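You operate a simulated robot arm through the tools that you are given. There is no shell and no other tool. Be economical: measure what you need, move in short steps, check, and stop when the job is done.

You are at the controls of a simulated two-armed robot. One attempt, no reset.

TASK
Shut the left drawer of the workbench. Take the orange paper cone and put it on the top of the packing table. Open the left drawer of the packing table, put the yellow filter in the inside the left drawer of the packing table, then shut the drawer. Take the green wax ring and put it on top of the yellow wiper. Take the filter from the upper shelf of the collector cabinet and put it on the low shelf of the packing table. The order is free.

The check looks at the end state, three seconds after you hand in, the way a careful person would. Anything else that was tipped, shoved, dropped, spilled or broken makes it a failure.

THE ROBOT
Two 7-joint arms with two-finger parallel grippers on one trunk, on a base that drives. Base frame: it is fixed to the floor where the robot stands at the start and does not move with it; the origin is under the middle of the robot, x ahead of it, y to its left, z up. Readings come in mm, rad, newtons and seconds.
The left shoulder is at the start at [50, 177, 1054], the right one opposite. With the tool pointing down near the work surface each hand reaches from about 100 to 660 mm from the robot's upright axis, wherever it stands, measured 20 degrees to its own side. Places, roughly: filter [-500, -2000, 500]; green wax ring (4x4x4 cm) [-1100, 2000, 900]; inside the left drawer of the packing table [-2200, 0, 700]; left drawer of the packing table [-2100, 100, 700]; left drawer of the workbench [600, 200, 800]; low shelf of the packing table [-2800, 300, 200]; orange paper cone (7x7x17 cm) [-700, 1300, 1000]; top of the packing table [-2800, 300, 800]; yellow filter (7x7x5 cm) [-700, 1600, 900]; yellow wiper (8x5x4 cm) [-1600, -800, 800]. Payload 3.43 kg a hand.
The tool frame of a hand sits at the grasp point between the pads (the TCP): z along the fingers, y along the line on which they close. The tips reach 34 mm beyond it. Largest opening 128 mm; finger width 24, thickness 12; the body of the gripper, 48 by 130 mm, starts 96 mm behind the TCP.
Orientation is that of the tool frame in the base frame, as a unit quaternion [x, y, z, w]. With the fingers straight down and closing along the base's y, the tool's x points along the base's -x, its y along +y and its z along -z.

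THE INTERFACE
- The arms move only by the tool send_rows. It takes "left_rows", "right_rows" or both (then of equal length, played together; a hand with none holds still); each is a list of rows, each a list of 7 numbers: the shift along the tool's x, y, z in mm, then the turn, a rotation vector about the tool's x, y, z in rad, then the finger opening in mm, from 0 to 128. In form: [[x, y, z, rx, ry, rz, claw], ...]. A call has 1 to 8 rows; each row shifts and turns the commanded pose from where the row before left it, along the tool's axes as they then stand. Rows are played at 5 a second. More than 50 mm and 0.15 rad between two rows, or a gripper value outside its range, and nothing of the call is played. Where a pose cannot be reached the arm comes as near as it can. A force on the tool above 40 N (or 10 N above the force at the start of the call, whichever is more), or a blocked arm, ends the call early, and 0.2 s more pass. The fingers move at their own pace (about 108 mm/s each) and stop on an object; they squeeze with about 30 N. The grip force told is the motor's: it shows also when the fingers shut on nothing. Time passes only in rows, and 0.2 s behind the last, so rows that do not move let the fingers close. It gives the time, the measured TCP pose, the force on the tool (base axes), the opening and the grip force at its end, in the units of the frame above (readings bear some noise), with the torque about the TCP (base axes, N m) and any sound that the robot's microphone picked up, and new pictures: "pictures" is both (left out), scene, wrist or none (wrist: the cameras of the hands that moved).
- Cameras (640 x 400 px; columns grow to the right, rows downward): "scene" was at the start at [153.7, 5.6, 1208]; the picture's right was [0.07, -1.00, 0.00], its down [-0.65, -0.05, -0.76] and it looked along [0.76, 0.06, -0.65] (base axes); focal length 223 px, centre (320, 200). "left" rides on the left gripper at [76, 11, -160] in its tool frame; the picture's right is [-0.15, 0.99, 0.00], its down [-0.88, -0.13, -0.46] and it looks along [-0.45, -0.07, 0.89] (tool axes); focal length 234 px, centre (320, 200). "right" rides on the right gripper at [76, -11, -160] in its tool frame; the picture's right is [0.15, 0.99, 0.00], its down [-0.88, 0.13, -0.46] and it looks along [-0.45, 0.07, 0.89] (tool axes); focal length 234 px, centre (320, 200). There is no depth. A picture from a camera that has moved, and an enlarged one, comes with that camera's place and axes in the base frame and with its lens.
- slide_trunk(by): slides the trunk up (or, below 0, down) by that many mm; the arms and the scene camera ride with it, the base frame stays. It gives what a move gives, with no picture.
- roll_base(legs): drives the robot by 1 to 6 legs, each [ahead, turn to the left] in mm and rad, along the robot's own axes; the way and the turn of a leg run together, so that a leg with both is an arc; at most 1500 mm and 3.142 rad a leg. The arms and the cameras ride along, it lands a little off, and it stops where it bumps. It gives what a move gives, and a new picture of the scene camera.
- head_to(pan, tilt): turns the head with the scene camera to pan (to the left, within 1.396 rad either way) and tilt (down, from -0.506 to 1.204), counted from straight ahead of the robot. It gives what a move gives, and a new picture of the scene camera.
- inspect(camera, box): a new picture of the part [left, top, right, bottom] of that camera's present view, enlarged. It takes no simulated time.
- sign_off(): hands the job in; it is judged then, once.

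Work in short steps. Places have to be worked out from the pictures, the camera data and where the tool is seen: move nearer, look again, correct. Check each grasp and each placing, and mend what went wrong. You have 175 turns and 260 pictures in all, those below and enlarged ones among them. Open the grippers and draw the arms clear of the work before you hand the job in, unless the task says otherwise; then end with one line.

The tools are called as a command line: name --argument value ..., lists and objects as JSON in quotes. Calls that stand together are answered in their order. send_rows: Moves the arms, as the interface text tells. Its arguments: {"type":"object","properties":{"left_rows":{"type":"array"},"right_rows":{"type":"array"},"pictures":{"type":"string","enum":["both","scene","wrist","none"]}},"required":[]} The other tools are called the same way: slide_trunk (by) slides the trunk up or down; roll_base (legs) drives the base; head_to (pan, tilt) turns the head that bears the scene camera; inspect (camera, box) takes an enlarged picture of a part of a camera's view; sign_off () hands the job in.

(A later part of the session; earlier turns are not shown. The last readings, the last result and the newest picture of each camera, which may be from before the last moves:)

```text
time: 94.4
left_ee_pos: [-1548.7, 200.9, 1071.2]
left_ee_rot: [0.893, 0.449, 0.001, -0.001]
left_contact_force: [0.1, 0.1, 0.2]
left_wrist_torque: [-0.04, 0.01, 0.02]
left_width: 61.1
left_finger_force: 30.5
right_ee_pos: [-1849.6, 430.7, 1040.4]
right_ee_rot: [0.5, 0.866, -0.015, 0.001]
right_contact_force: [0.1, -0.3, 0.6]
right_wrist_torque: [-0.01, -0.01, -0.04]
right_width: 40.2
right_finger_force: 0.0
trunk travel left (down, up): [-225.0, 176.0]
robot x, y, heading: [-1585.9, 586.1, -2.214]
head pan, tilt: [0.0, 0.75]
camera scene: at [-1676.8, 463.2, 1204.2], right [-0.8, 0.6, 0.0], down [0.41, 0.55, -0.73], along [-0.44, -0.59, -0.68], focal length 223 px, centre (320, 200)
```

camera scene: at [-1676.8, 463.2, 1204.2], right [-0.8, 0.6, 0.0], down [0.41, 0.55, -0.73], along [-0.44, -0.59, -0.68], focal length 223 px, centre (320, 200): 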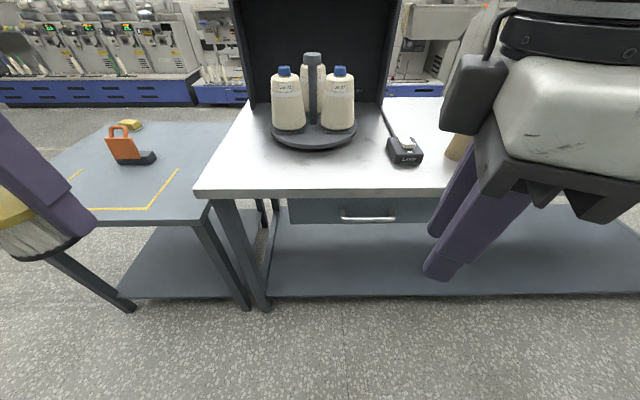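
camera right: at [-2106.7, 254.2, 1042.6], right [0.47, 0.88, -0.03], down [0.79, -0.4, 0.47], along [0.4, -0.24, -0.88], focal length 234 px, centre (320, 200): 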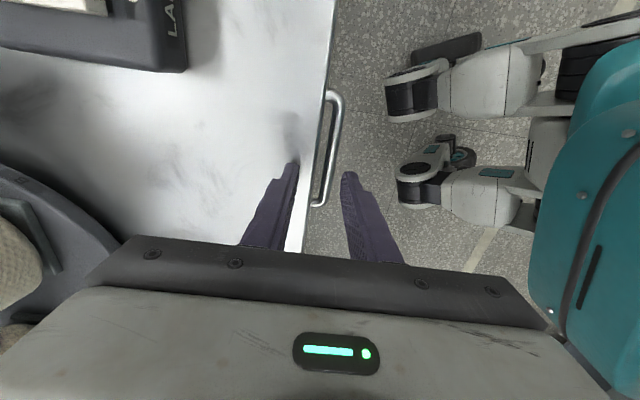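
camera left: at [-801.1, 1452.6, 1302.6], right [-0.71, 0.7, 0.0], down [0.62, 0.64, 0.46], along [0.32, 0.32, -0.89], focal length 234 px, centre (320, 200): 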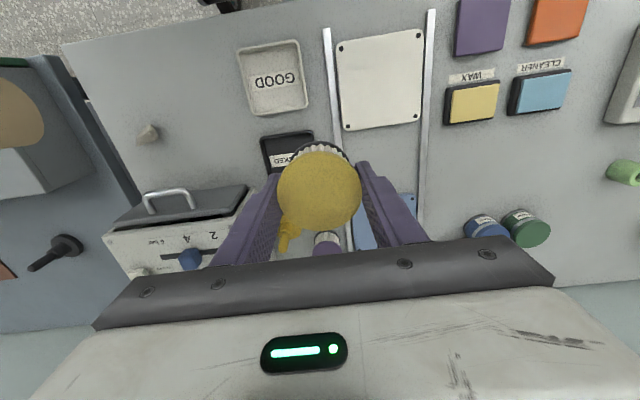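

The handle now measures at about [-2030, 216, 758], 560 ahead and 140 to the right. I'll yaw the hand square, extend it in front of the table, then tilt the fingers 60° forward.

send_rows --right_rows '[[0, 0, 0, 0, 0, -0.138, 60], [0, 0, 0, 0, 0, -0.138, 60], [0, 0, 0, 0, 0, -0.138, 60], [0, -40, 0, 0, 0, 0, 60], [0, -40, 0, 0, 0, 0, 60], [0, -40, 0, 0, 0, 0, 60]]' --pictures "none"

send_rows --right_rows '[[0, 0, 0, 0.15, 0, 0, 60], [0, 0, 0, 0.15, 0, 0, 60], [0, 0, 0, 0.15, 0, 0, 60], [0, 0, 0, 0.15, 0, 0, 60], [0, 0, 0, 0.15, 0, 0, 60], [0, 0, 0, 0.15, 0, 0, 60], [0, 0, 0, 0.15, 0, 0, 60]]' --pictures "both"

```text
time: 95.8
left_ee_pos: [-1548.7, 201.9, 1072.0]
left_ee_rot: [0.894, 0.449, 0.0, -0.001]
left_contact_force: [0.1, -0.1, -2.2]
left_wrist_torque: [-0.01, 0.01, -0.05]
left_width: 61.1
left_finger_force: 30.1
right_ee_pos: [-1839.0, 380.0, 1022.2]
right_ee_rot: [0.313, 0.95, -0.015, -0.003]
right_contact_force: [-0.8, -0.4, 0.0]
right_wrist_torque: [0.02, -0.02, -0.01]
right_width: 60.2
right_finger_force: 0.0
right hand out of reach, approached as far as the arm can: row 4, 5, 6
trunk travel left (down, up): [-225.0, 176.0]
robot x, y, heading: [-1584.5, 582.3, -2.208]
head pan, tilt: [0.0, 0.75]
```

```text
time: 97.6
left_ee_pos: [-1550.1, 201.5, 1072.0]
left_ee_rot: [0.894, 0.449, 0.002, 0.0]
left_contact_force: [-0.1, 0.9, -0.8]
left_wrist_torque: [-0.02, -0.02, -0.01]
left_width: 61.1
left_finger_force: 30.1
right_ee_pos: [-1851.1, 347.3, 1071.2]
right_ee_rot: [0.343, 0.783, -0.502, -0.129]
right_contact_force: [0.0, 0.4, 0.2]
right_wrist_torque: [0.02, -0.01, 0.01]
right_width: 60.0
right_finger_force: 0.1
right hand out of reach, approached as far as the arm can: row 6, 7
trunk travel left (down, up): [-225.0, 176.0]
robot x, y, heading: [-1584.5, 589.3, -2.209]
head pan, tilt: [0.0, 0.75]
stopped in row 7 (right hand): the arm was blocked; the commanded pose is now the measured one
camera scene: at [-1671.2, 462.3, 1199.8], right [-0.84, 0.54, 0.0], down [0.39, 0.61, -0.69], along [-0.38, -0.58, -0.72], focal length 223 px, centre (320, 200)
camera right: at [-1823.5, 505.7, 1144.2], right [0.3, 0.36, -0.89], down [0.95, -0.24, 0.22], along [-0.13, -0.9, -0.41], focal length 234 px, centre (320, 200)
```

scene: 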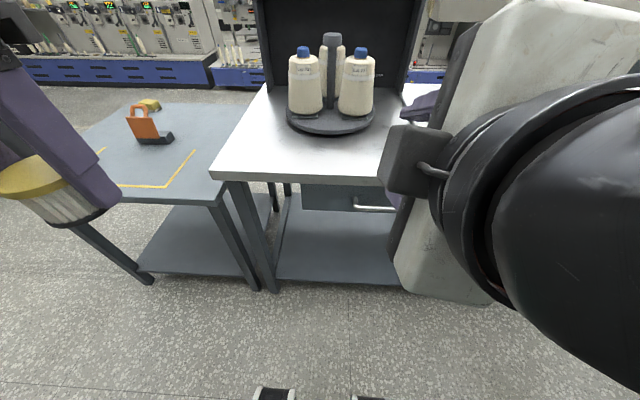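
right: 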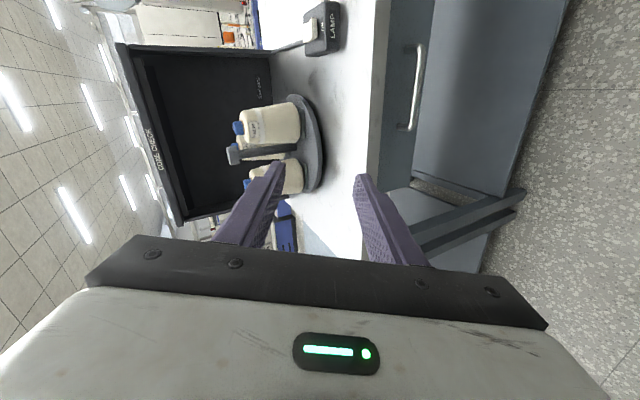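

The wrist came up against the head while tilted. I'll move forward along the fingers to clear it.

send_rows --right_rows '[[0, 0, 40, 0, 0, 0, 60], [0, 0, 40, 0, 0, 0, 60], [0, 0, 40, 0, 0, 0, 60]]' --pictures "both"

```text
time: 98.4
left_ee_pos: [-1550.7, 200.6, 1071.9]
left_ee_rot: [0.894, 0.448, 0.0, -0.001]
left_contact_force: [0.5, 0.1, -0.3]
left_wrist_torque: [0.02, -0.03, -0.01]
left_width: 61.1
left_finger_force: 30.2
right_ee_pos: [-1914.7, 263.2, 1013.0]
right_ee_rot: [0.338, 0.786, -0.5, -0.131]
right_contact_force: [-0.3, 0.8, -0.6]
right_wrist_torque: [0.02, -0.01, 0.0]
right_width: 60.2
right_finger_force: 0.0
trunk travel left (down, up): [-225.0, 176.0]
robot x, y, heading: [-1586.8, 587.0, -2.211]
head pan, tilt: [0.0, 0.75]
camera scene: at [-1677.2, 463.2, 1204.1], right [-0.8, 0.6, 0.0], down [0.41, 0.55, -0.73], along [-0.44, -0.59, -0.68], focal length 223 px, centre (320, 200)
camera right: at [-1887.9, 421.2, 1087.7], right [0.29, 0.36, -0.89], down [0.95, -0.23, 0.21], along [-0.13, -0.9, -0.41], focal length 234 px, centre (320, 200)
```

scene: 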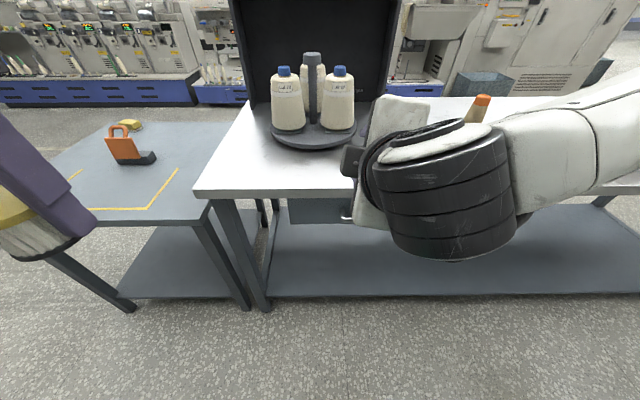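
right: 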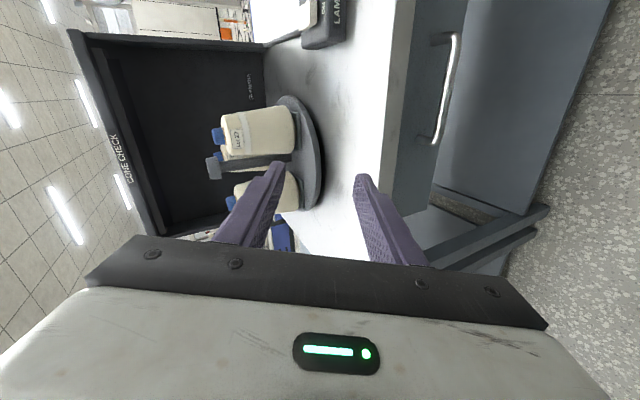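

The tilt works. I'll move to a pre-grasp pose about 80 mm short of the handle, then level the roll.

send_rows --right_rows '[[18.3, 34.4, 28, 0, 0, 0, 60], [18.3, 34.4, 28, 0, 0, 0, 60], [18.3, 34.4, 28, 0, 0, 0, 60], [18.3, 34.4, 28, 0, 0, 0, 60], [18.3, 34.4, 28, 0, 0, 0, 60], [0, 0, 0, 0, 0, -0.15, 60]]' --pictures "both"

```text
time: 99.8
left_ee_pos: [-1550.0, 202.7, 1072.2]
left_ee_rot: [0.894, 0.448, 0.001, -0.001]
left_contact_force: [0.8, 0.2, 0.0]
left_wrist_torque: [0.01, -0.02, 0.0]
left_width: 61.0
left_finger_force: 29.5
right_ee_pos: [-1990.4, 272.4, 784.7]
right_ee_rot: [0.279, 0.809, -0.49, -0.17]
right_contact_force: [0.6, -0.4, 0.4]
right_wrist_torque: [-0.01, -0.02, -0.01]
right_width: 59.9
right_finger_force: 0.0
trunk travel left (down, up): [-225.0, 176.0]
robot x, y, heading: [-1584.8, 587.8, -2.21]
head pan, tilt: [0.0, 0.75]
camera scene: at [-1677.2, 463.4, 1204.1], right [-0.8, 0.6, 0.0], down [0.41, 0.55, -0.73], along [-0.44, -0.59, -0.68], focal length 223 px, centre (320, 200)
camera right: at [-1964.7, 426.3, 869.8], right [0.17, 0.45, -0.88], down [0.98, -0.18, 0.09], along [-0.11, -0.87, -0.47], focal length 234 px, centre (320, 200)
```

scene: 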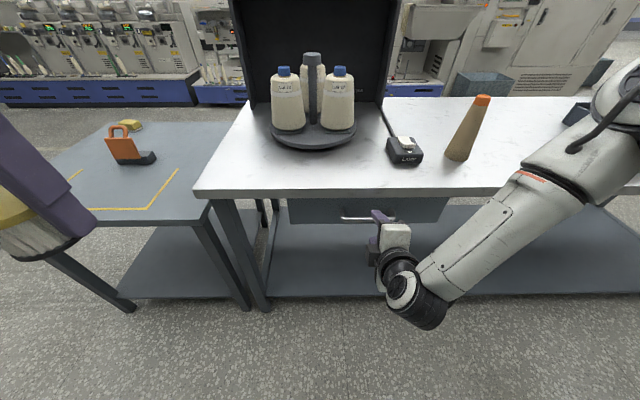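
right: 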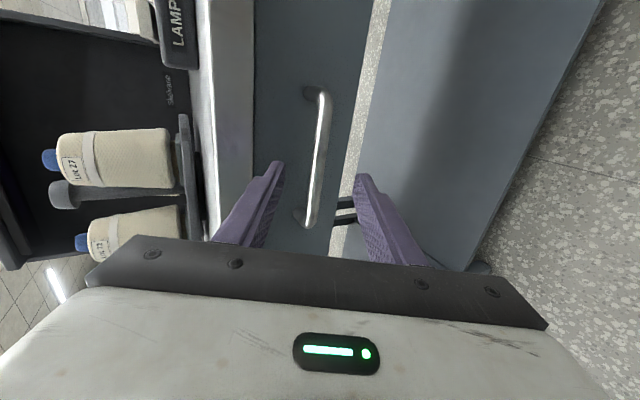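

The bar sits right between the fingers, 76 mm ahead along the tool axis. I'll narrow slightly, advance 62 mm and close.

send_rows --right_rows '[[0, 0, 0, 0, 0, 0, 48], [0, 0, 22, 0, 0, 0, 48], [0, 0, 20, 0, 0, 0, 48], [0, 0, 20, 0, 0, 0, 48], [0, 0, 0, 0, 0, 0, 0], [0, 0, 0, 0, 0, 0, 0]]' --pictures "both"

```text
time: 101.2
left_ee_pos: [-1549.9, 200.8, 1070.9]
left_ee_rot: [0.894, 0.448, 0.001, 0.0]
left_contact_force: [-0.2, -0.1, -1.2]
left_wrist_torque: [0.02, 0.05, -0.01]
left_width: 61.1
left_finger_force: 30.6
right_ee_pos: [-2016.5, 224.8, 759.0]
right_ee_rot: [0.28, 0.811, -0.484, -0.172]
right_contact_force: [1.3, 2.1, -8.2]
right_wrist_torque: [0.61, 0.7, 0.64]
right_width: 15.0
right_finger_force: 44.9
right hand out of reach, approached as far as the arm can: row 2, 3, 4
trunk travel left (down, up): [-225.0, 176.0]
robot x, y, heading: [-1583.7, 586.0, -2.211]
head pan, tilt: [0.0, 0.75]
camera scene: at [-1677.3, 462.9, 1203.9], right [-0.8, 0.6, 0.0], down [0.41, 0.55, -0.73], along [-0.44, -0.59, -0.68], focal length 223 px, centre (320, 200)
camera right: at [-1991.6, 377.0, 845.8], right [0.17, 0.46, -0.87], down [0.98, -0.18, 0.09], along [-0.12, -0.87, -0.48], focal length 234 px, centre (320, 200)
```

scene: 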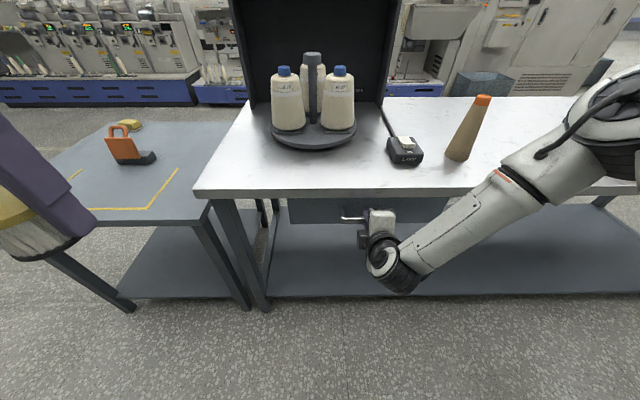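
right: 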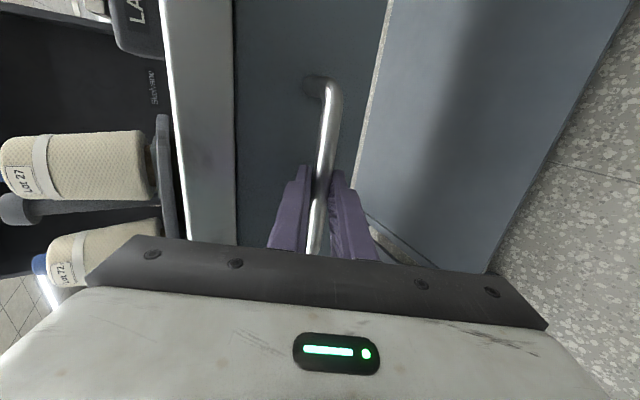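

The bar is gripped at a width of 15 mm. I'll pull the drawer open by driving straight back.

roll_base --legs '[[-200, 0]]'

inspect --camera "right" --box '[0, 0, 640, 400]'

```text
time: 102.8
left_ee_pos: [-1434.5, 358.5, 1071.2]
left_ee_rot: [0.894, 0.449, 0.002, 0.0]
left_contact_force: [-0.1, -0.8, -1.1]
left_wrist_torque: [0.03, 0.0, 0.04]
left_width: 60.9
left_finger_force: 30.6
right_ee_pos: [-1902.2, 383.2, 759.6]
right_ee_rot: [0.284, 0.809, -0.485, -0.173]
right_contact_force: [-7.8, 4.4, -18.0]
right_wrist_torque: [0.72, 0.58, 0.56]
right_width: 14.9
right_finger_force: 44.9
trunk travel left (down, up): [-225.0, 176.0]
robot x, y, heading: [-1467.4, 746.5, -2.216]
head pan, tilt: [0.0, 0.75]
camera scene: at [-1560.4, 621.0, 1203.8], right [-0.8, 0.6, 0.0], down [0.41, 0.55, -0.73], along [-0.44, -0.59, -0.68], focal length 223 px, centre (320, 200)
```

scene: 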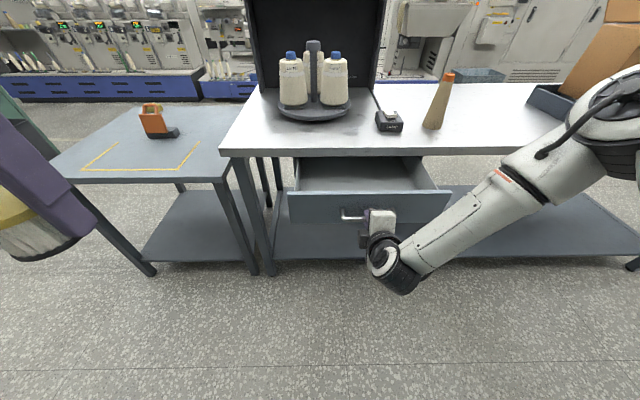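

```text
1.00 times, centred on (320, 200) of right
camera zoom: at [-1875.2, 535.7, 845.5], right [0.17, 0.46, -0.87], down [0.98, -0.19, 0.09], along [-0.12, -0.87, -0.48], focal length 234 px, centre (320, 200)
```

zoom: 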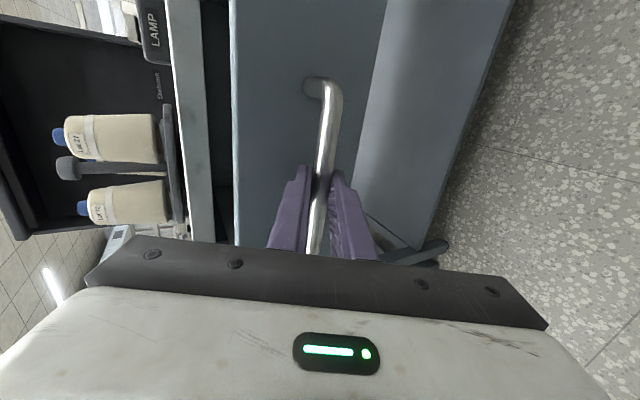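

The drawer is open about 200 mm. I'll release the bar, back off, lift, and return the right hand to vertical.

send_rows --right_rows '[[0, 0, 0, 0, 0, 0, 60], [0, 0, -40, 0, 0, 0, 60], [0, 0, -45, 0, 0, 0, 60], [0, -40, -21, 0, 0, 0, 60], [0, -40, -21, 0, 0, 0, 60], [0, -40, -21, 0, 0, 0, 60], [0, -40, -21, 0, 0, 0, 60], [0, -40, -21, 0, 0, 0, 60]]' --pictures "scene"

send_rows --right_rows '[[0, 0, 0, -0.15, 0, 0, 60], [0, 0, 0, -0.15, 0, 0, 60], [0, 0, 0, -0.15, 0, 0, 60], [0, 0, 0, -0.15, 0, 0, 60], [0, 0, 0, -0.15, 0, 0, 60], [0, 0, 0, -0.15, 0, 0, 60], [0, 0, 0, -0.15, 0, 0, 60]]' --pictures "scene"

```text
time: 104.6
left_ee_pos: [-1432.9, 360.5, 1071.6]
left_ee_rot: [0.894, 0.448, 0.001, 0.0]
left_contact_force: [1.2, -0.8, -1.0]
left_wrist_torque: [-0.01, 0.04, 0.02]
left_width: 60.8
left_finger_force: 29.7
right_ee_pos: [-1853.4, 439.6, 1027.7]
right_ee_rot: [0.282, 0.81, -0.485, -0.173]
right_contact_force: [0.4, -0.3, -1.2]
right_wrist_torque: [0.02, -0.02, -0.02]
right_width: 60.0
right_finger_force: 0.0
trunk travel left (down, up): [-225.0, 176.0]
robot x, y, heading: [-1464.2, 747.4, -2.216]
head pan, tilt: [0.0, 0.75]
camera scene: at [-1558.8, 622.0, 1204.1], right [-0.8, 0.6, 0.0], down [0.41, 0.55, -0.73], along [-0.44, -0.59, -0.68], focal length 223 px, centre (320, 200)
```

scene: 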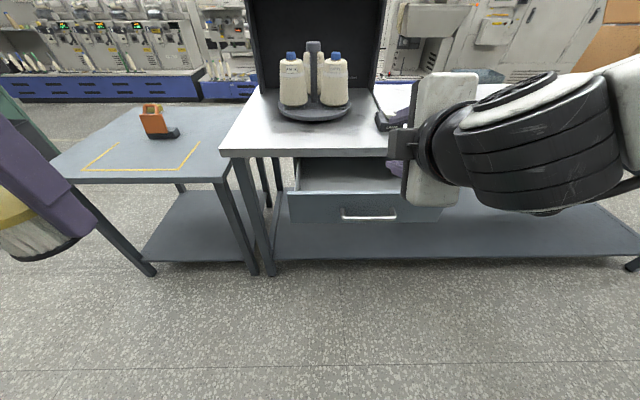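

```text
time: 106.2
left_ee_pos: [-1432.2, 359.7, 1071.7]
left_ee_rot: [0.894, 0.448, 0.001, -0.001]
left_contact_force: [0.6, 0.1, -1.4]
left_wrist_torque: [0.0, 0.02, 0.02]
left_width: 61.0
left_finger_force: 29.9
right_ee_pos: [-1824.6, 458.5, 994.2]
right_ee_rot: [0.308, 0.881, -0.337, -0.121]
right_contact_force: [0.2, 0.1, 0.4]
right_wrist_torque: [-0.04, 0.01, 0.01]
right_width: 60.0
right_finger_force: 0.1
right hand out of reach, approached as far as the arm can: row 2, 3, 4, 5, 6, 7
trunk travel left (down, up): [-225.0, 176.0]
robot x, y, heading: [-1467.8, 748.3, -2.219]
head pan, tilt: [0.0, 0.75]
camera scene: at [-1558.8, 621.8, 1204.2], right [-0.8, 0.6, 0.0], down [0.41, 0.55, -0.73], along [-0.44, -0.59, -0.68], focal length 223 px, centre (320, 200)
```

scene: 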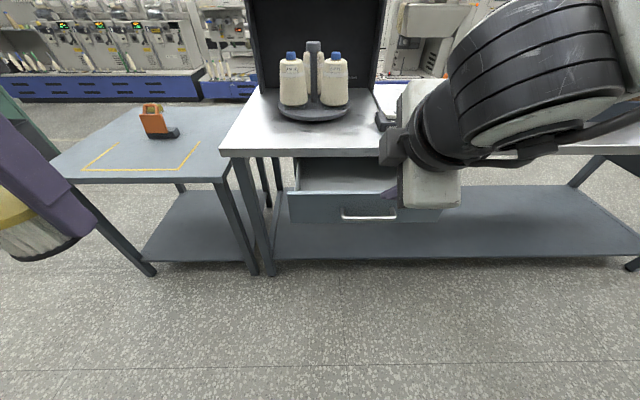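

I'll pull the hand back toward the robot a bit, then finish untilting.

send_rows --right_rows '[[0, 30, -27, 0, 0, 0, 60], [0, 30, -27, 0, 0, 0, 60], [0, 0, 0, -0.15, 0, 0, 60], [0, 0, 0, -0.15, 0, 0, 60], [0, 0, 0, -0.15, 0, 0, 60], [0, 0, 0, -0.15, 0, 0, 60], [0, 0, 0, -0.13, 0, 0, 60]]' --pictures "none"

send_rows --right_rows '[[0, 0, 0, 0, 0, 0.14, 60], [0, 0, 0, 0, 0, 0.14, 60], [0, 0, 0, 0, 0, 0.14, 60], [0, 0, 0, 0, 0, 0.14, 60], [0, 0, 0, 0, 0, 0.14, 60], [0, 0, 0, 0, 0, 0.14, 60], [0, 0, 0, 0, 0, 0.14, 60], [0, 0, 0, 0, 0, 0.14, 60]]' --pictures "scene"

```text
time: 107.8
left_ee_pos: [-1431.6, 358.9, 1072.2]
left_ee_rot: [0.894, 0.448, 0.001, 0.0]
left_contact_force: [0.5, 0.5, -0.4]
left_wrist_torque: [0.03, -0.04, -0.02]
left_width: 61.3
left_finger_force: 29.9
right_ee_pos: [-1738.9, 542.9, 992.8]
right_ee_rot: [0.333, 0.943, 0.0, -0.003]
right_contact_force: [-0.4, 0.9, 0.0]
right_wrist_torque: [0.0, 0.0, -0.02]
right_width: 60.2
right_finger_force: 0.0
right hand out of reach, approached as far as the arm can: row 4, 5, 6, 7
trunk travel left (down, up): [-225.0, 176.0]
robot x, y, heading: [-1466.1, 745.0, -2.215]
head pan, tilt: [0.0, 0.75]
```

```text
time: 109.6
left_ee_pos: [-1431.6, 358.5, 1071.3]
left_ee_rot: [0.894, 0.448, 0.001, 0.0]
left_contact_force: [0.1, -0.8, -0.7]
left_wrist_torque: [0.03, 0.01, 0.01]
left_width: 60.9
left_finger_force: 30.2
right_ee_pos: [-1738.3, 542.0, 992.0]
right_ee_rot: [0.783, 0.622, -0.002, -0.003]
right_contact_force: [0.1, -0.1, 0.3]
right_wrist_torque: [-0.02, 0.02, 0.02]
right_width: 60.1
right_finger_force: 0.1
trunk travel left (down, up): [-225.0, 176.0]
robot x, y, heading: [-1467.2, 746.0, -2.212]
head pan, tilt: [0.0, 0.75]
camera scene: at [-1558.8, 621.7, 1204.1], right [-0.8, 0.6, 0.0], down [0.41, 0.55, -0.73], along [-0.44, -0.59, -0.68], focal length 223 px, centre (320, 200)
```

scene: 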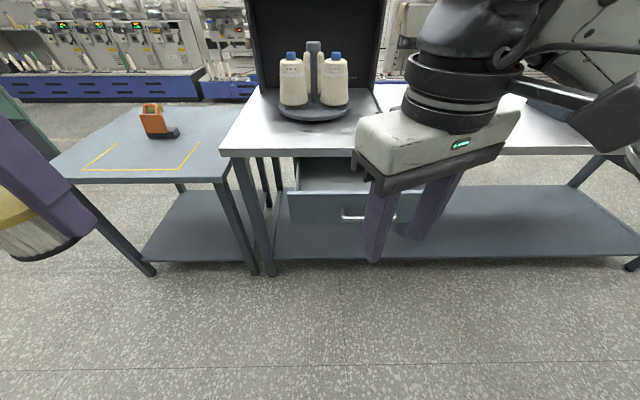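

The right hand is compact now. I'll shift the base so the open drawer lies within the left hand's reach.

roll_base --legs '[[0, -0.85], [340, 0], [0, 0.86]]'

inspect --camera "left" --box '[0, 0, 640, 400]'

```text
time: 116.2
left_ee_pos: [-1768.2, 333.4, 1071.4]
left_ee_rot: [0.891, 0.454, 0.001, 0.0]
left_contact_force: [-0.3, -0.6, -1.9]
left_wrist_torque: [-0.02, 0.04, 0.0]
left_width: 60.9
left_finger_force: 29.8
right_ee_pos: [-2075.7, 512.4, 992.0]
right_ee_rot: [0.779, 0.627, -0.002, -0.003]
right_contact_force: [0.4, -0.3, 0.3]
right_wrist_torque: [-0.03, -0.01, 0.01]
right_width: 59.8
right_finger_force: 0.1
trunk travel left (down, up): [-225.0, 176.0]
robot x, y, heading: [-1803.3, 720.1, -2.203]
head pan, tilt: [0.0, 0.75]
camera scene: at [-1896.9, 593.7, 1204.2], right [-0.81, 0.59, 0.0], down [0.4, 0.55, -0.73], along [-0.43, -0.59, -0.68], focal length 223 px, centre (320, 200)
```

scene: 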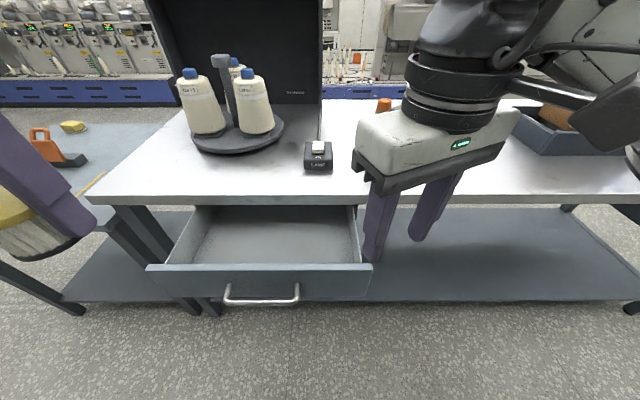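

```text
1.00 times, centred on (320, 200) of left
camera zoom: at [-1713.1, 387.3, 1232.1], right [0.71, -0.7, 0.0], down [-0.63, -0.63, 0.45], along [-0.32, -0.32, -0.89], focal length 234 px, centre (320, 200)
```

zoom: 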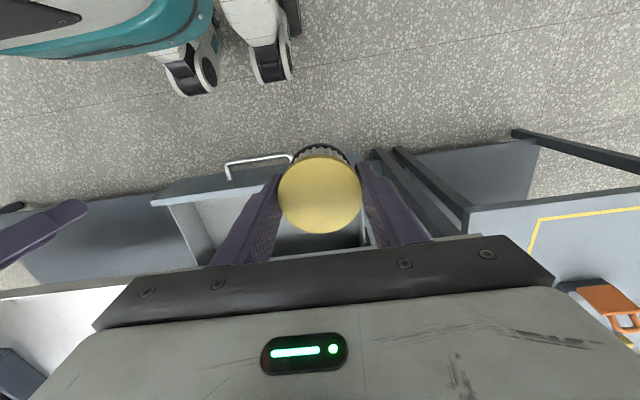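

The drawer spans u 1547–1992 and its front is at n≈-870. I'll carry the filter over the middle of the opening.

send_rows --left_rows '[[-35.2, -23.3, 0, 0, 0, 0, 0], [-35.2, -23.3, 0, 0, 0, 0, 0], [-35.2, -23.3, 0, 0, 0, 0, 0], [-35.2, -23.3, 0, 0, 0, 0, 0], [-35.2, -23.5, 0, 0, 0, 0, 0], [0, 0, 45, 0, 0, 0, 0], [0, 0, 45, 0, 0, 0, 0], [0, 0, 45, 0, 0, 0, 0]]' --pictures "both"

```text
time: 118.0
left_ee_pos: [-1965.4, 258.2, 934.5]
left_ee_rot: [0.892, 0.453, 0.002, 0.0]
left_contact_force: [0.0, -0.1, -0.4]
left_wrist_torque: [0.01, -0.01, 0.0]
left_width: 61.1
left_finger_force: 29.7
right_ee_pos: [-2076.1, 511.7, 992.1]
right_ee_rot: [0.779, 0.628, -0.003, -0.003]
right_contact_force: [0.5, 0.5, 0.6]
right_wrist_torque: [0.0, -0.04, 0.0]
right_width: 60.2
right_finger_force: 0.1
trunk travel left (down, up): [-225.0, 176.0]
robot x, y, heading: [-1808.1, 717.2, -2.205]
head pan, tilt: [0.0, 0.75]
camera scene: at [-1897.0, 593.5, 1204.2], right [-0.81, 0.59, 0.0], down [0.4, 0.55, -0.73], along [-0.43, -0.59, -0.68], focal length 223 px, centre (320, 200)
camera left: at [-1910.4, 313.7, 1096.4], right [0.71, -0.7, 0.0], down [-0.63, -0.63, 0.45], along [-0.32, -0.32, -0.89], focal length 234 px, centre (320, 200)
```

scene: 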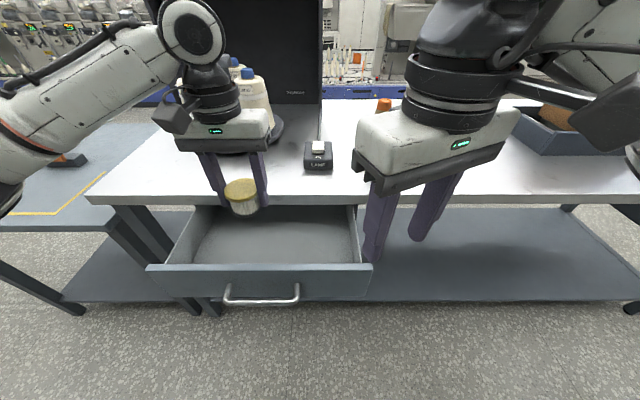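
left: 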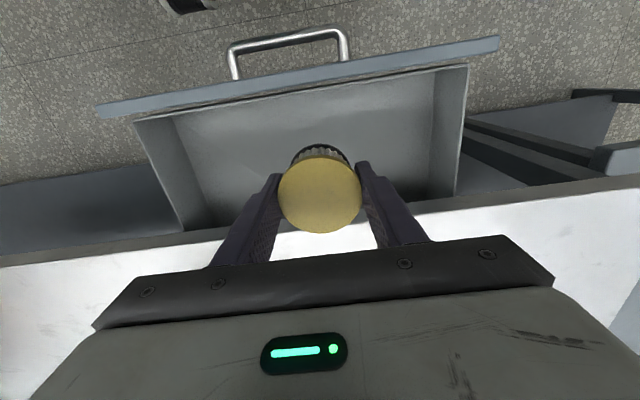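

The line of descent falls in the middle of the drawer. I'll lower, then go slowly to the floor.

send_rows --left_rows '[[0, 0, 40, 0, 0, 0, 0], [0, 0, 40, 0, 0, 0, 0], [0, 0, 40, 0, 0, 0, 0], [0, 0, 25, 0, 0, 0, 0]]' --pictures "both"

```text
time: 119.0
left_ee_pos: [-1965.1, 259.8, 791.2]
left_ee_rot: [0.892, 0.453, 0.001, 0.0]
left_contact_force: [0.3, 0.1, -1.4]
left_wrist_torque: [0.06, 0.02, -0.02]
left_width: 60.7
left_finger_force: 30.2
right_ee_pos: [-2076.2, 511.3, 992.3]
right_ee_rot: [0.779, 0.628, -0.002, -0.002]
right_contact_force: [-0.5, -0.3, 0.5]
right_wrist_torque: [-0.03, 0.0, -0.02]
right_width: 59.9
right_finger_force: 0.2
trunk travel left (down, up): [-225.0, 176.0]
robot x, y, heading: [-1806.0, 717.4, -2.203]
head pan, tilt: [0.0, 0.75]
camera scene: at [-1897.0, 593.6, 1204.2], right [-0.81, 0.59, 0.0], down [0.4, 0.55, -0.73], along [-0.43, -0.59, -0.68], focal length 223 px, centre (320, 200)
camera left: at [-1910.3, 313.8, 951.5], right [0.71, -0.7, 0.0], down [-0.63, -0.63, 0.45], along [-0.32, -0.32, -0.89], focal length 234 px, centre (320, 200)
```

scene: 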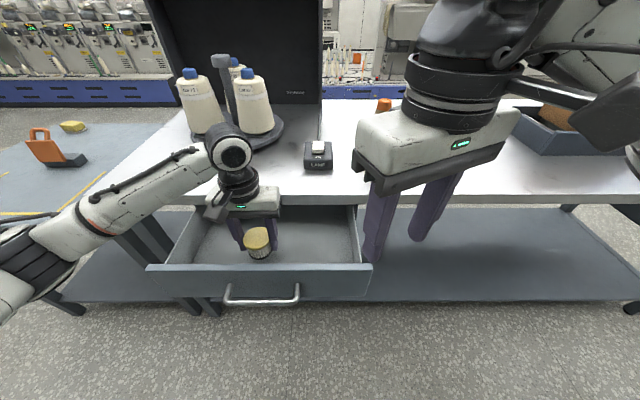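
left: 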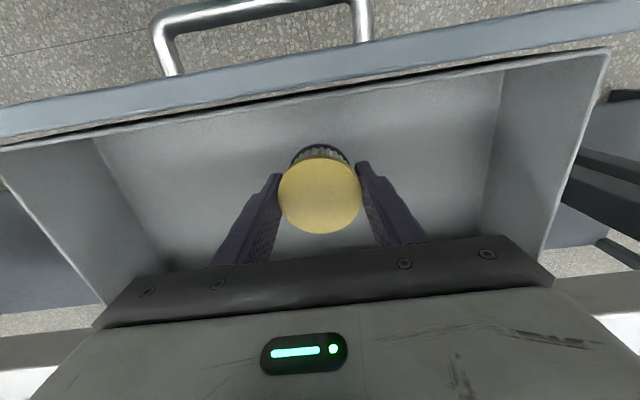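

I'll continue slowly until the filter touches the drawer floor.

send_rows --left_rows '[[0, 0, 10, 0, 0, 0, 0], [0, 0, 8, 0, 0, 0, 0], [0, 0, 8, 0, 0, 0, 0], [0, 0, 8, 0, 0, 0, 0], [0, 0, 8, 0, 0, 0, 0], [0, 0, 8, 0, 0, 0, 0]]' --pictures "wrist"

```text
time: 120.4
left_ee_pos: [-1966.0, 258.8, 744.9]
left_ee_rot: [0.891, 0.453, -0.004, 0.001]
left_contact_force: [2.8, -3.3, 27.1]
left_wrist_torque: [-0.13, -0.07, 0.02]
left_width: 61.6
left_finger_force: 30.1
right_ee_pos: [-2075.4, 514.6, 994.6]
right_ee_rot: [0.779, 0.628, -0.002, -0.002]
right_contact_force: [-0.9, -0.4, -0.4]
right_wrist_torque: [-0.03, -0.01, 0.0]
right_width: 59.9
right_finger_force: 0.1
trunk travel left (down, up): [-225.0, 176.0]
robot x, y, heading: [-1808.6, 717.9, -2.201]
head pan, tilt: [0.0, 0.75]
camera left: at [-1910.9, 314.7, 905.4], right [0.71, -0.7, 0.0], down [-0.62, -0.63, 0.46], along [-0.33, -0.33, -0.89], focal length 234 px, centre (320, 200)
```

left: 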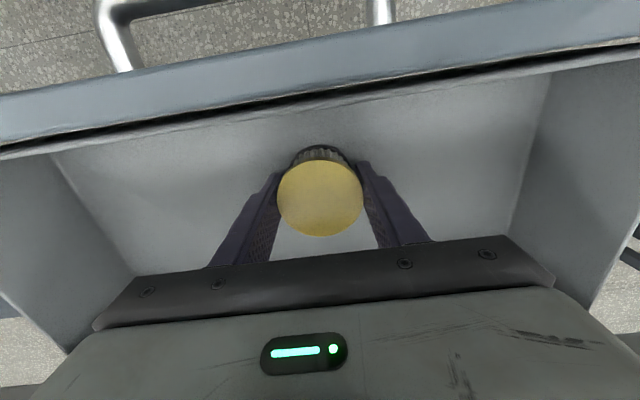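

The filter is on the floor (27 N up). I'll release it and rise straight out.

send_rows --left_rows '[[0, 0, -3, 0, 0, 0, 61], [0, 0, 0, 0, 0, 0, 100], [0, 0, 0, 0, 0, 0, 100], [0, 0, -45, 0, 0, 0, 100], [0, 0, -45, 0, 0, 0, 100], [0, 0, -45, 0, 0, 0, 100], [0, 0, -45, 0, 0, 0, 100], [0, 0, -45, 0, 0, 0, 100]]' --pictures "both"

```text
time: 122.2
left_ee_pos: [-1966.8, 260.3, 969.3]
left_ee_rot: [0.892, 0.452, 0.002, 0.0]
left_contact_force: [-0.6, 0.1, -0.5]
left_wrist_torque: [-0.01, -0.01, -0.02]
left_width: 100.0
left_finger_force: 0.1
right_ee_pos: [-2075.4, 512.6, 992.8]
right_ee_rot: [0.779, 0.627, -0.003, -0.002]
right_contact_force: [0.1, 0.2, -1.2]
right_wrist_torque: [0.01, 0.04, -0.03]
right_width: 60.0
right_finger_force: 0.1
trunk travel left (down, up): [-225.0, 176.0]
robot x, y, heading: [-1806.8, 716.3, -2.205]
head pan, tilt: [0.0, 0.75]
camera scene: at [-1897.0, 594.1, 1204.1], right [-0.81, 0.59, 0.0], down [0.4, 0.55, -0.73], along [-0.43, -0.59, -0.68], focal length 223 px, centre (320, 200)
camera left: at [-1912.6, 314.5, 1130.0], right [0.71, -0.7, 0.0], down [-0.63, -0.63, 0.45], along [-0.32, -0.32, -0.89], focal length 234 px, centre (320, 200)
```

scene: 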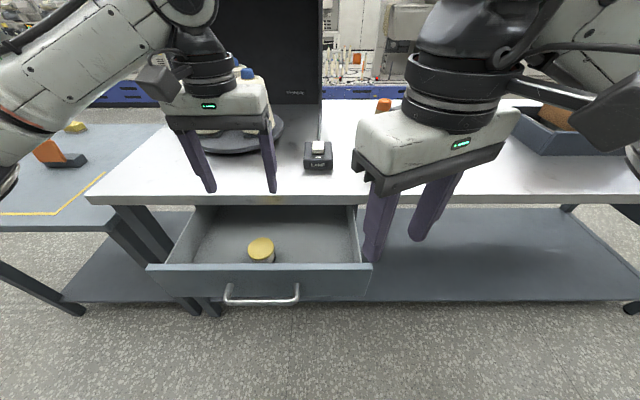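
left: 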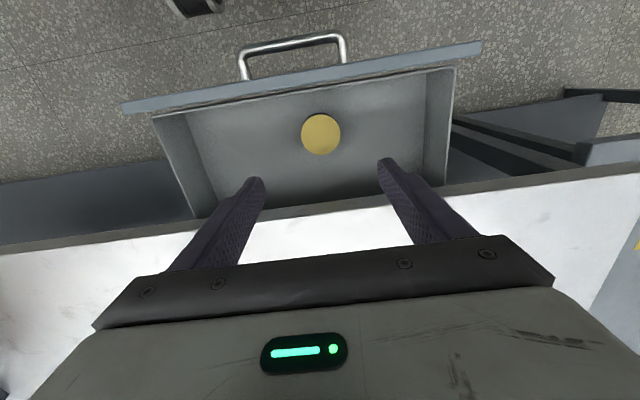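

The filter stands in the drawer. I'll bring the closed left fingers in front of the handle and lower them to push it shut.

send_rows --left_rows '[[43.5, -5.5, 0, 0, 0, 0, 0], [43.5, -5.5, 0, 0, 0, 0, 0], [43.5, -5.5, 0, 0, 0, 0, 0], [43.5, -5.5, 0, 0, 0, 0, 0], [0, 0, 45, 0, 0, 0, 0], [0, 0, 45, 0, 0, 0, 0], [0, 0, 45, 0, 0, 0, 0], [0, 0, 45, 0, 0, 0, 0]]' --pictures "both"

```text
time: 124.0
left_ee_pos: [-1879.4, 413.3, 790.0]
left_ee_rot: [0.892, 0.452, 0.0, -0.001]
left_contact_force: [0.3, -0.1, -0.5]
left_wrist_torque: [-0.02, -0.01, 0.01]
left_width: 0.2
left_finger_force: 29.8
right_ee_pos: [-2076.1, 512.5, 992.6]
right_ee_rot: [0.779, 0.627, -0.003, -0.003]
right_contact_force: [-0.4, -0.3, 0.5]
right_wrist_torque: [0.01, 0.01, -0.04]
right_width: 60.5
right_finger_force: 0.1
trunk travel left (down, up): [-225.0, 176.0]
robot x, y, heading: [-1803.2, 723.1, -2.203]
head pan, tilt: [0.0, 0.75]
camera scene: at [-1897.0, 593.7, 1204.2], right [-0.81, 0.59, 0.0], down [0.4, 0.55, -0.73], along [-0.43, -0.59, -0.68], focal length 223 px, centre (320, 200)
camera left: at [-1825.4, 468.2, 949.8], right [0.71, -0.7, 0.0], down [-0.63, -0.63, 0.46], along [-0.32, -0.32, -0.89], focal length 234 px, centre (320, 200)
```

scene: 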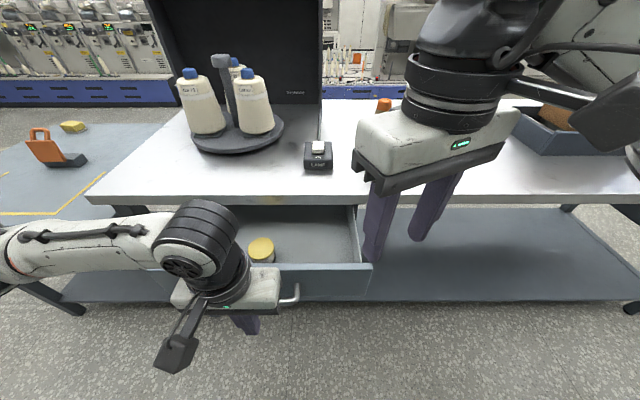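
left: 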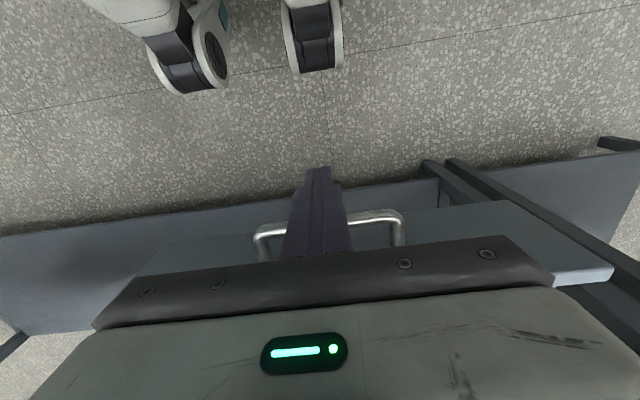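

The fingers are in front of the bar. I'll push gently so the filter doesn't tip.

send_rows --left_rows '[[-30, 0, 0, 0, 0, 0, 0], [-20, 0, 0, 0, 0, 0, 0], [-20, 0, 0, 0, 0, 0, 0], [-20, 0, 0, 0, 0, 0, 0], [-20, 0, 0, 0, 0, 0, 0], [-20, 0, 0, 0, 0, 0, 0], [-20, 0, 0, 0, 0, 0, 0], [-20, 0, 0, 0, 0, 0, 0]]' --pictures "both"

```text
time: 125.8
left_ee_pos: [-1981.4, 276.1, 788.4]
left_ee_rot: [0.892, 0.453, 0.001, -0.001]
left_contact_force: [0.5, -0.6, -1.4]
left_wrist_torque: [-0.02, -0.01, -0.01]
left_width: 0.0
left_finger_force: 30.1
right_ee_pos: [-2074.9, 512.5, 991.1]
right_ee_rot: [0.779, 0.627, -0.002, -0.003]
right_contact_force: [0.7, 0.0, 0.1]
right_wrist_torque: [0.01, -0.02, 0.0]
right_width: 59.7
right_finger_force: 0.1
trunk travel left (down, up): [-225.0, 176.0]
robot x, y, heading: [-1808.5, 718.5, -2.198]
head pan, tilt: [0.0, 0.75]
camera scene: at [-1897.2, 593.7, 1204.1], right [-0.81, 0.59, 0.0], down [0.4, 0.55, -0.73], along [-0.43, -0.59, -0.68], focal length 223 px, centre (320, 200)
camera left: at [-1926.5, 330.7, 949.6], right [0.71, -0.7, 0.0], down [-0.63, -0.63, 0.45], along [-0.32, -0.32, -0.89], focal length 234 px, centre (320, 200)
```

scene: 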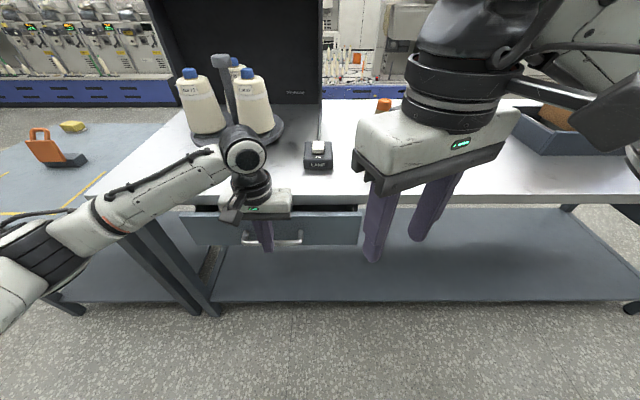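
left: 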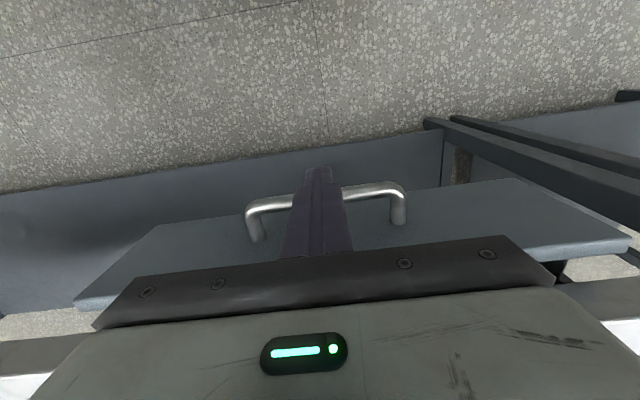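

I'll continue until it stops.

send_rows --left_rows '[[-15, 0, 0, 0, 0, 0, 0], [-15, 0, 0, 0, 0, 0, 0], [-15, 0, 0, 0, 0, 0, 0], [-10, 0, 0, 0, 0, 0, 0], [-8, 0, 0, 0, 0, 0, 0], [-8, 0, 0, 0, 0, 0, 0], [-8, 0, 0, 0, 0, 0, 0]]' --pictures "both"

```text
time: 127.1
left_ee_pos: [-2013.8, 230.9, 788.7]
left_ee_rot: [0.894, 0.448, 0.013, -0.005]
left_contact_force: [6.2, 8.0, 3.9]
left_wrist_torque: [0.15, -0.24, 0.03]
left_width: 0.1
left_finger_force: 29.8
right_ee_pos: [-2074.5, 512.3, 992.9]
right_ee_rot: [0.779, 0.628, -0.003, -0.002]
right_contact_force: [0.3, 0.7, -0.3]
right_wrist_torque: [0.04, -0.04, -0.01]
right_width: 59.9
right_finger_force: 0.0
trunk travel left (down, up): [-225.0, 176.0]
robot x, y, heading: [-1805.9, 715.8, -2.203]
head pan, tilt: [0.0, 0.75]
stopped in row 6 (left hand): the force on the tool passed its limit (the readings are from after the stop); the commanded pose is now the measured one
camera scene: at [-1896.2, 594.9, 1204.3], right [-0.81, 0.59, 0.0], down [0.4, 0.55, -0.73], along [-0.43, -0.59, -0.68], focal length 223 px, centre (320, 200)
camera left: at [-1962.2, 282.6, 950.2], right [0.7, -0.71, 0.0], down [-0.64, -0.64, 0.43], along [-0.3, -0.3, -0.9], focal length 234 px, centre (320, 200)
```

scene: 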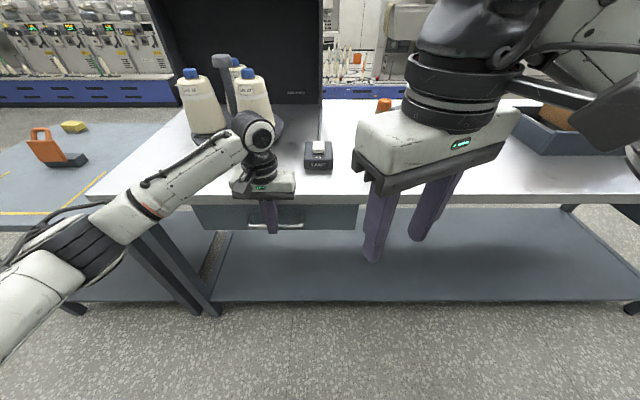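
left: 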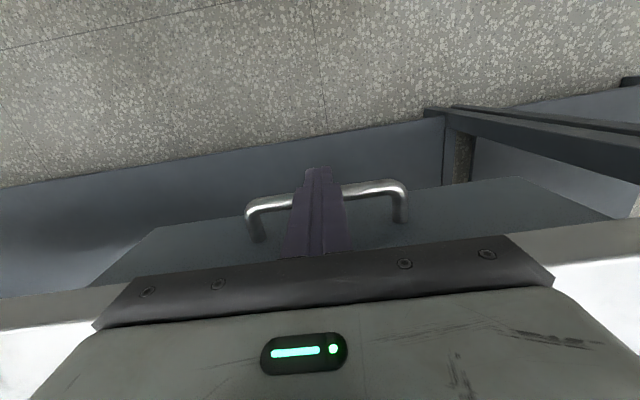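

The drawer hit its stop and is shut. I'll retreat the left hand, raise it, and turn around toward the wall table for the green ring.

send_rows --left_rows '[[45, 0, 0, 0, 0, 0, 0], [45, 0, 0, 0, 0, 0, 0], [45, 0, 0, 0, 0, 0, 0], [45, 0, 0, 0, 0, 0, 0], [0, 0, -48, 0, 0, 0, 60], [0, 0, -48, 0, 0, 0, 60], [0, 0, -48, 0, 0, 0, 60], [0, 0, -48, 0, 0, 0, 60]]' --pictures "none"

roll_base --legs '[[0, 3.1], [600, 0]]'

```text
time: 128.9
left_ee_pos: [-1909.9, 371.8, 983.3]
left_ee_rot: [0.893, 0.449, 0.012, -0.004]
left_contact_force: [0.8, 0.2, 0.6]
left_wrist_torque: [0.0, 0.02, -0.01]
left_width: 60.0
left_finger_force: 0.0
right_ee_pos: [-2075.5, 511.5, 991.7]
right_ee_rot: [0.779, 0.628, -0.003, -0.002]
right_contact_force: [-0.3, 0.0, 1.3]
right_wrist_torque: [0.01, -0.01, 0.04]
right_width: 60.0
right_finger_force: 0.1
trunk travel left (down, up): [-225.0, 176.0]
robot x, y, heading: [-1804.9, 719.1, -2.198]
head pan, tilt: [0.0, 0.75]
```

```text
time: 139.7
left_ee_pos: [-1333.1, 1543.8, 983.5]
left_ee_rot: [-0.442, 0.897, -0.004, -0.012]
left_contact_force: [0.2, 0.4, 0.2]
left_wrist_torque: [-0.01, 0.0, 0.02]
left_width: 60.0
left_finger_force: 0.1
right_ee_pos: [-1171.8, 1399.6, 991.9]
right_ee_rot: [-0.622, 0.783, -0.003, 0.002]
right_contact_force: [-0.1, 0.3, -0.5]
right_wrist_torque: [0.01, 0.0, 0.01]
right_width: 60.1
right_finger_force: 0.1
trunk travel left (down, up): [-225.0, 176.0]
robot x, y, heading: [-1441.9, 1198.0, 0.926]
head pan, tilt: [0.0, 0.75]
camera scene: at [-1352.0, 1319.0, 1204.1], right [0.8, -0.6, 0.0], down [-0.41, -0.54, -0.73], along [0.44, 0.58, -0.68], focal length 223 px, centre (320, 200)
```

scene: 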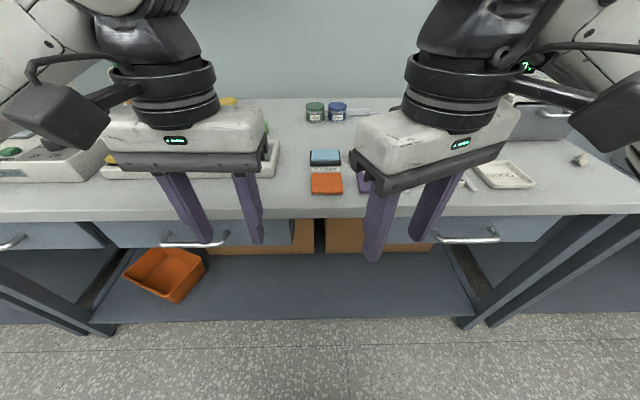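

I'll raise the trunk 120 mm for clearance and drive in to reach the ring.

slide_trunk --by 120

roll_base --legs '[[205, 0]]'

inspect --camera "left" --box '[0, 0, 640, 400]'

```text
time: 141.2
left_ee_pos: [-1332.8, 1544.4, 1103.2]
left_ee_rot: [-0.442, 0.897, -0.003, -0.012]
left_contact_force: [-0.9, 0.0, -0.2]
left_wrist_torque: [0.02, 0.02, -0.01]
left_width: 60.0
left_finger_force: 0.0
right_ee_pos: [-1170.2, 1400.8, 1111.3]
right_ee_rot: [-0.622, 0.783, -0.003, 0.003]
right_contact_force: [0.2, -0.7, -0.7]
right_wrist_torque: [-0.02, -0.01, -0.03]
right_width: 60.1
right_finger_force: 0.1
trunk travel left (down, up): [-345.0, 56.0]
robot x, y, heading: [-1444.9, 1195.9, 0.927]
head pan, tilt: [0.0, 0.75]
```

```text
time: 142.8
left_ee_pos: [-1208.4, 1706.3, 1104.4]
left_ee_rot: [-0.441, 0.897, -0.004, -0.012]
left_contact_force: [0.7, 0.1, -0.5]
left_wrist_torque: [-0.01, 0.0, -0.02]
left_width: 59.9
left_finger_force: 0.2
right_ee_pos: [-1046.9, 1560.9, 1112.4]
right_ee_rot: [-0.621, 0.784, -0.003, 0.002]
right_contact_force: [0.1, -0.1, -1.1]
right_wrist_torque: [0.01, 0.04, -0.02]
right_width: 60.1
right_finger_force: 0.1
trunk travel left (down, up): [-345.0, 56.0]
robot x, y, heading: [-1322.7, 1360.4, 0.918]
head pan, tilt: [0.0, 0.75]
camera scene: at [-1228.5, 1482.1, 1324.0], right [0.8, -0.6, 0.0], down [-0.41, -0.54, -0.73], along [0.44, 0.58, -0.68], focal length 223 px, centre (320, 200)
```

scene: 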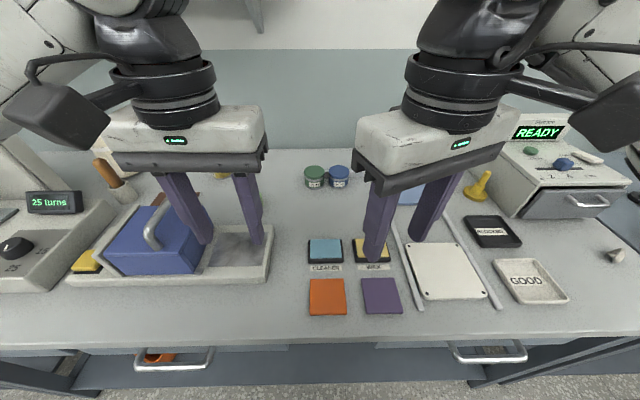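

```text
1.00 times, centred on (320, 200) of left
camera zoom: at [-1260.4, 1656.6, 1266.3], right [-0.69, 0.72, 0.0], down [0.65, 0.63, 0.43], along [0.31, 0.3, -0.9], focal length 234 px, centre (320, 200)
```

zoom: 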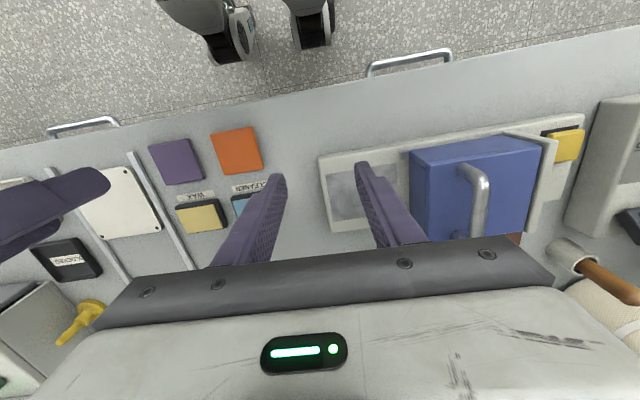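

The ring is hidden behind the hand. I'll move the left hand forward, staying high, and look.

send_rows --left_rows '[[-42, 12, 0, 0, 0, 0, 60], [-42, 12, 0, 0, 0, 0, 60], [-42, 12, 0, 0, 0, 0, 60], [-42, 12, 0, 0, 0, 0, 60], [-30, 12, 0, 0, 0, 0, 60]]' --pictures "both"

```text
time: 144.0
left_ee_pos: [-1135.0, 1900.2, 1098.3]
left_ee_rot: [-0.442, 0.897, -0.005, -0.013]
left_contact_force: [-0.1, 0.2, -0.6]
left_wrist_torque: [0.0, -0.01, 0.02]
left_width: 60.2
left_finger_force: 0.1
right_ee_pos: [-1046.7, 1562.5, 1113.0]
right_ee_rot: [-0.622, 0.783, -0.002, 0.003]
right_contact_force: [0.4, 0.0, -0.1]
right_wrist_torque: [0.0, -0.03, -0.01]
right_width: 60.1
right_finger_force: 0.0
trunk travel left (down, up): [-345.0, 56.0]
robot x, y, heading: [-1320.8, 1363.0, 0.925]
head pan, tilt: [0.0, 0.75]
camera scene: at [-1228.8, 1481.8, 1324.1], right [0.8, -0.6, 0.0], down [-0.41, -0.54, -0.73], along [0.44, 0.58, -0.68], focal length 223 px, centre (320, 200)
camera left: at [-1187.4, 1849.8, 1260.6], right [-0.69, 0.72, 0.0], down [0.65, 0.63, 0.43], along [0.31, 0.3, -0.9], focal length 234 px, centre (320, 200)
```

scene: 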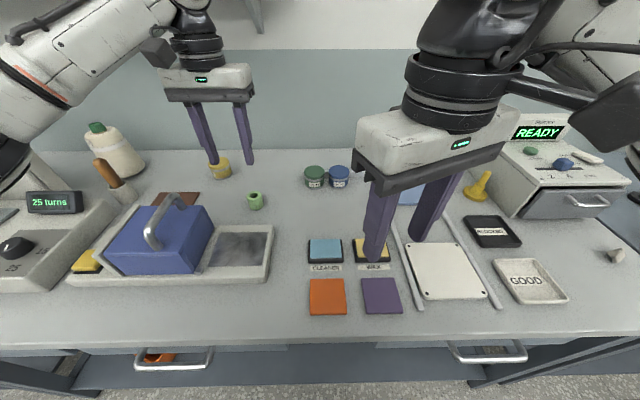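
left: 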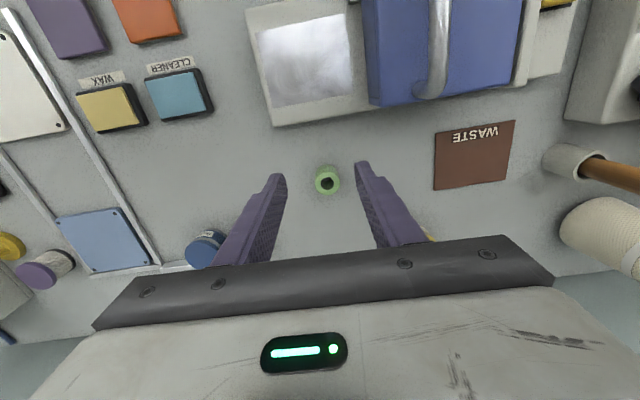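

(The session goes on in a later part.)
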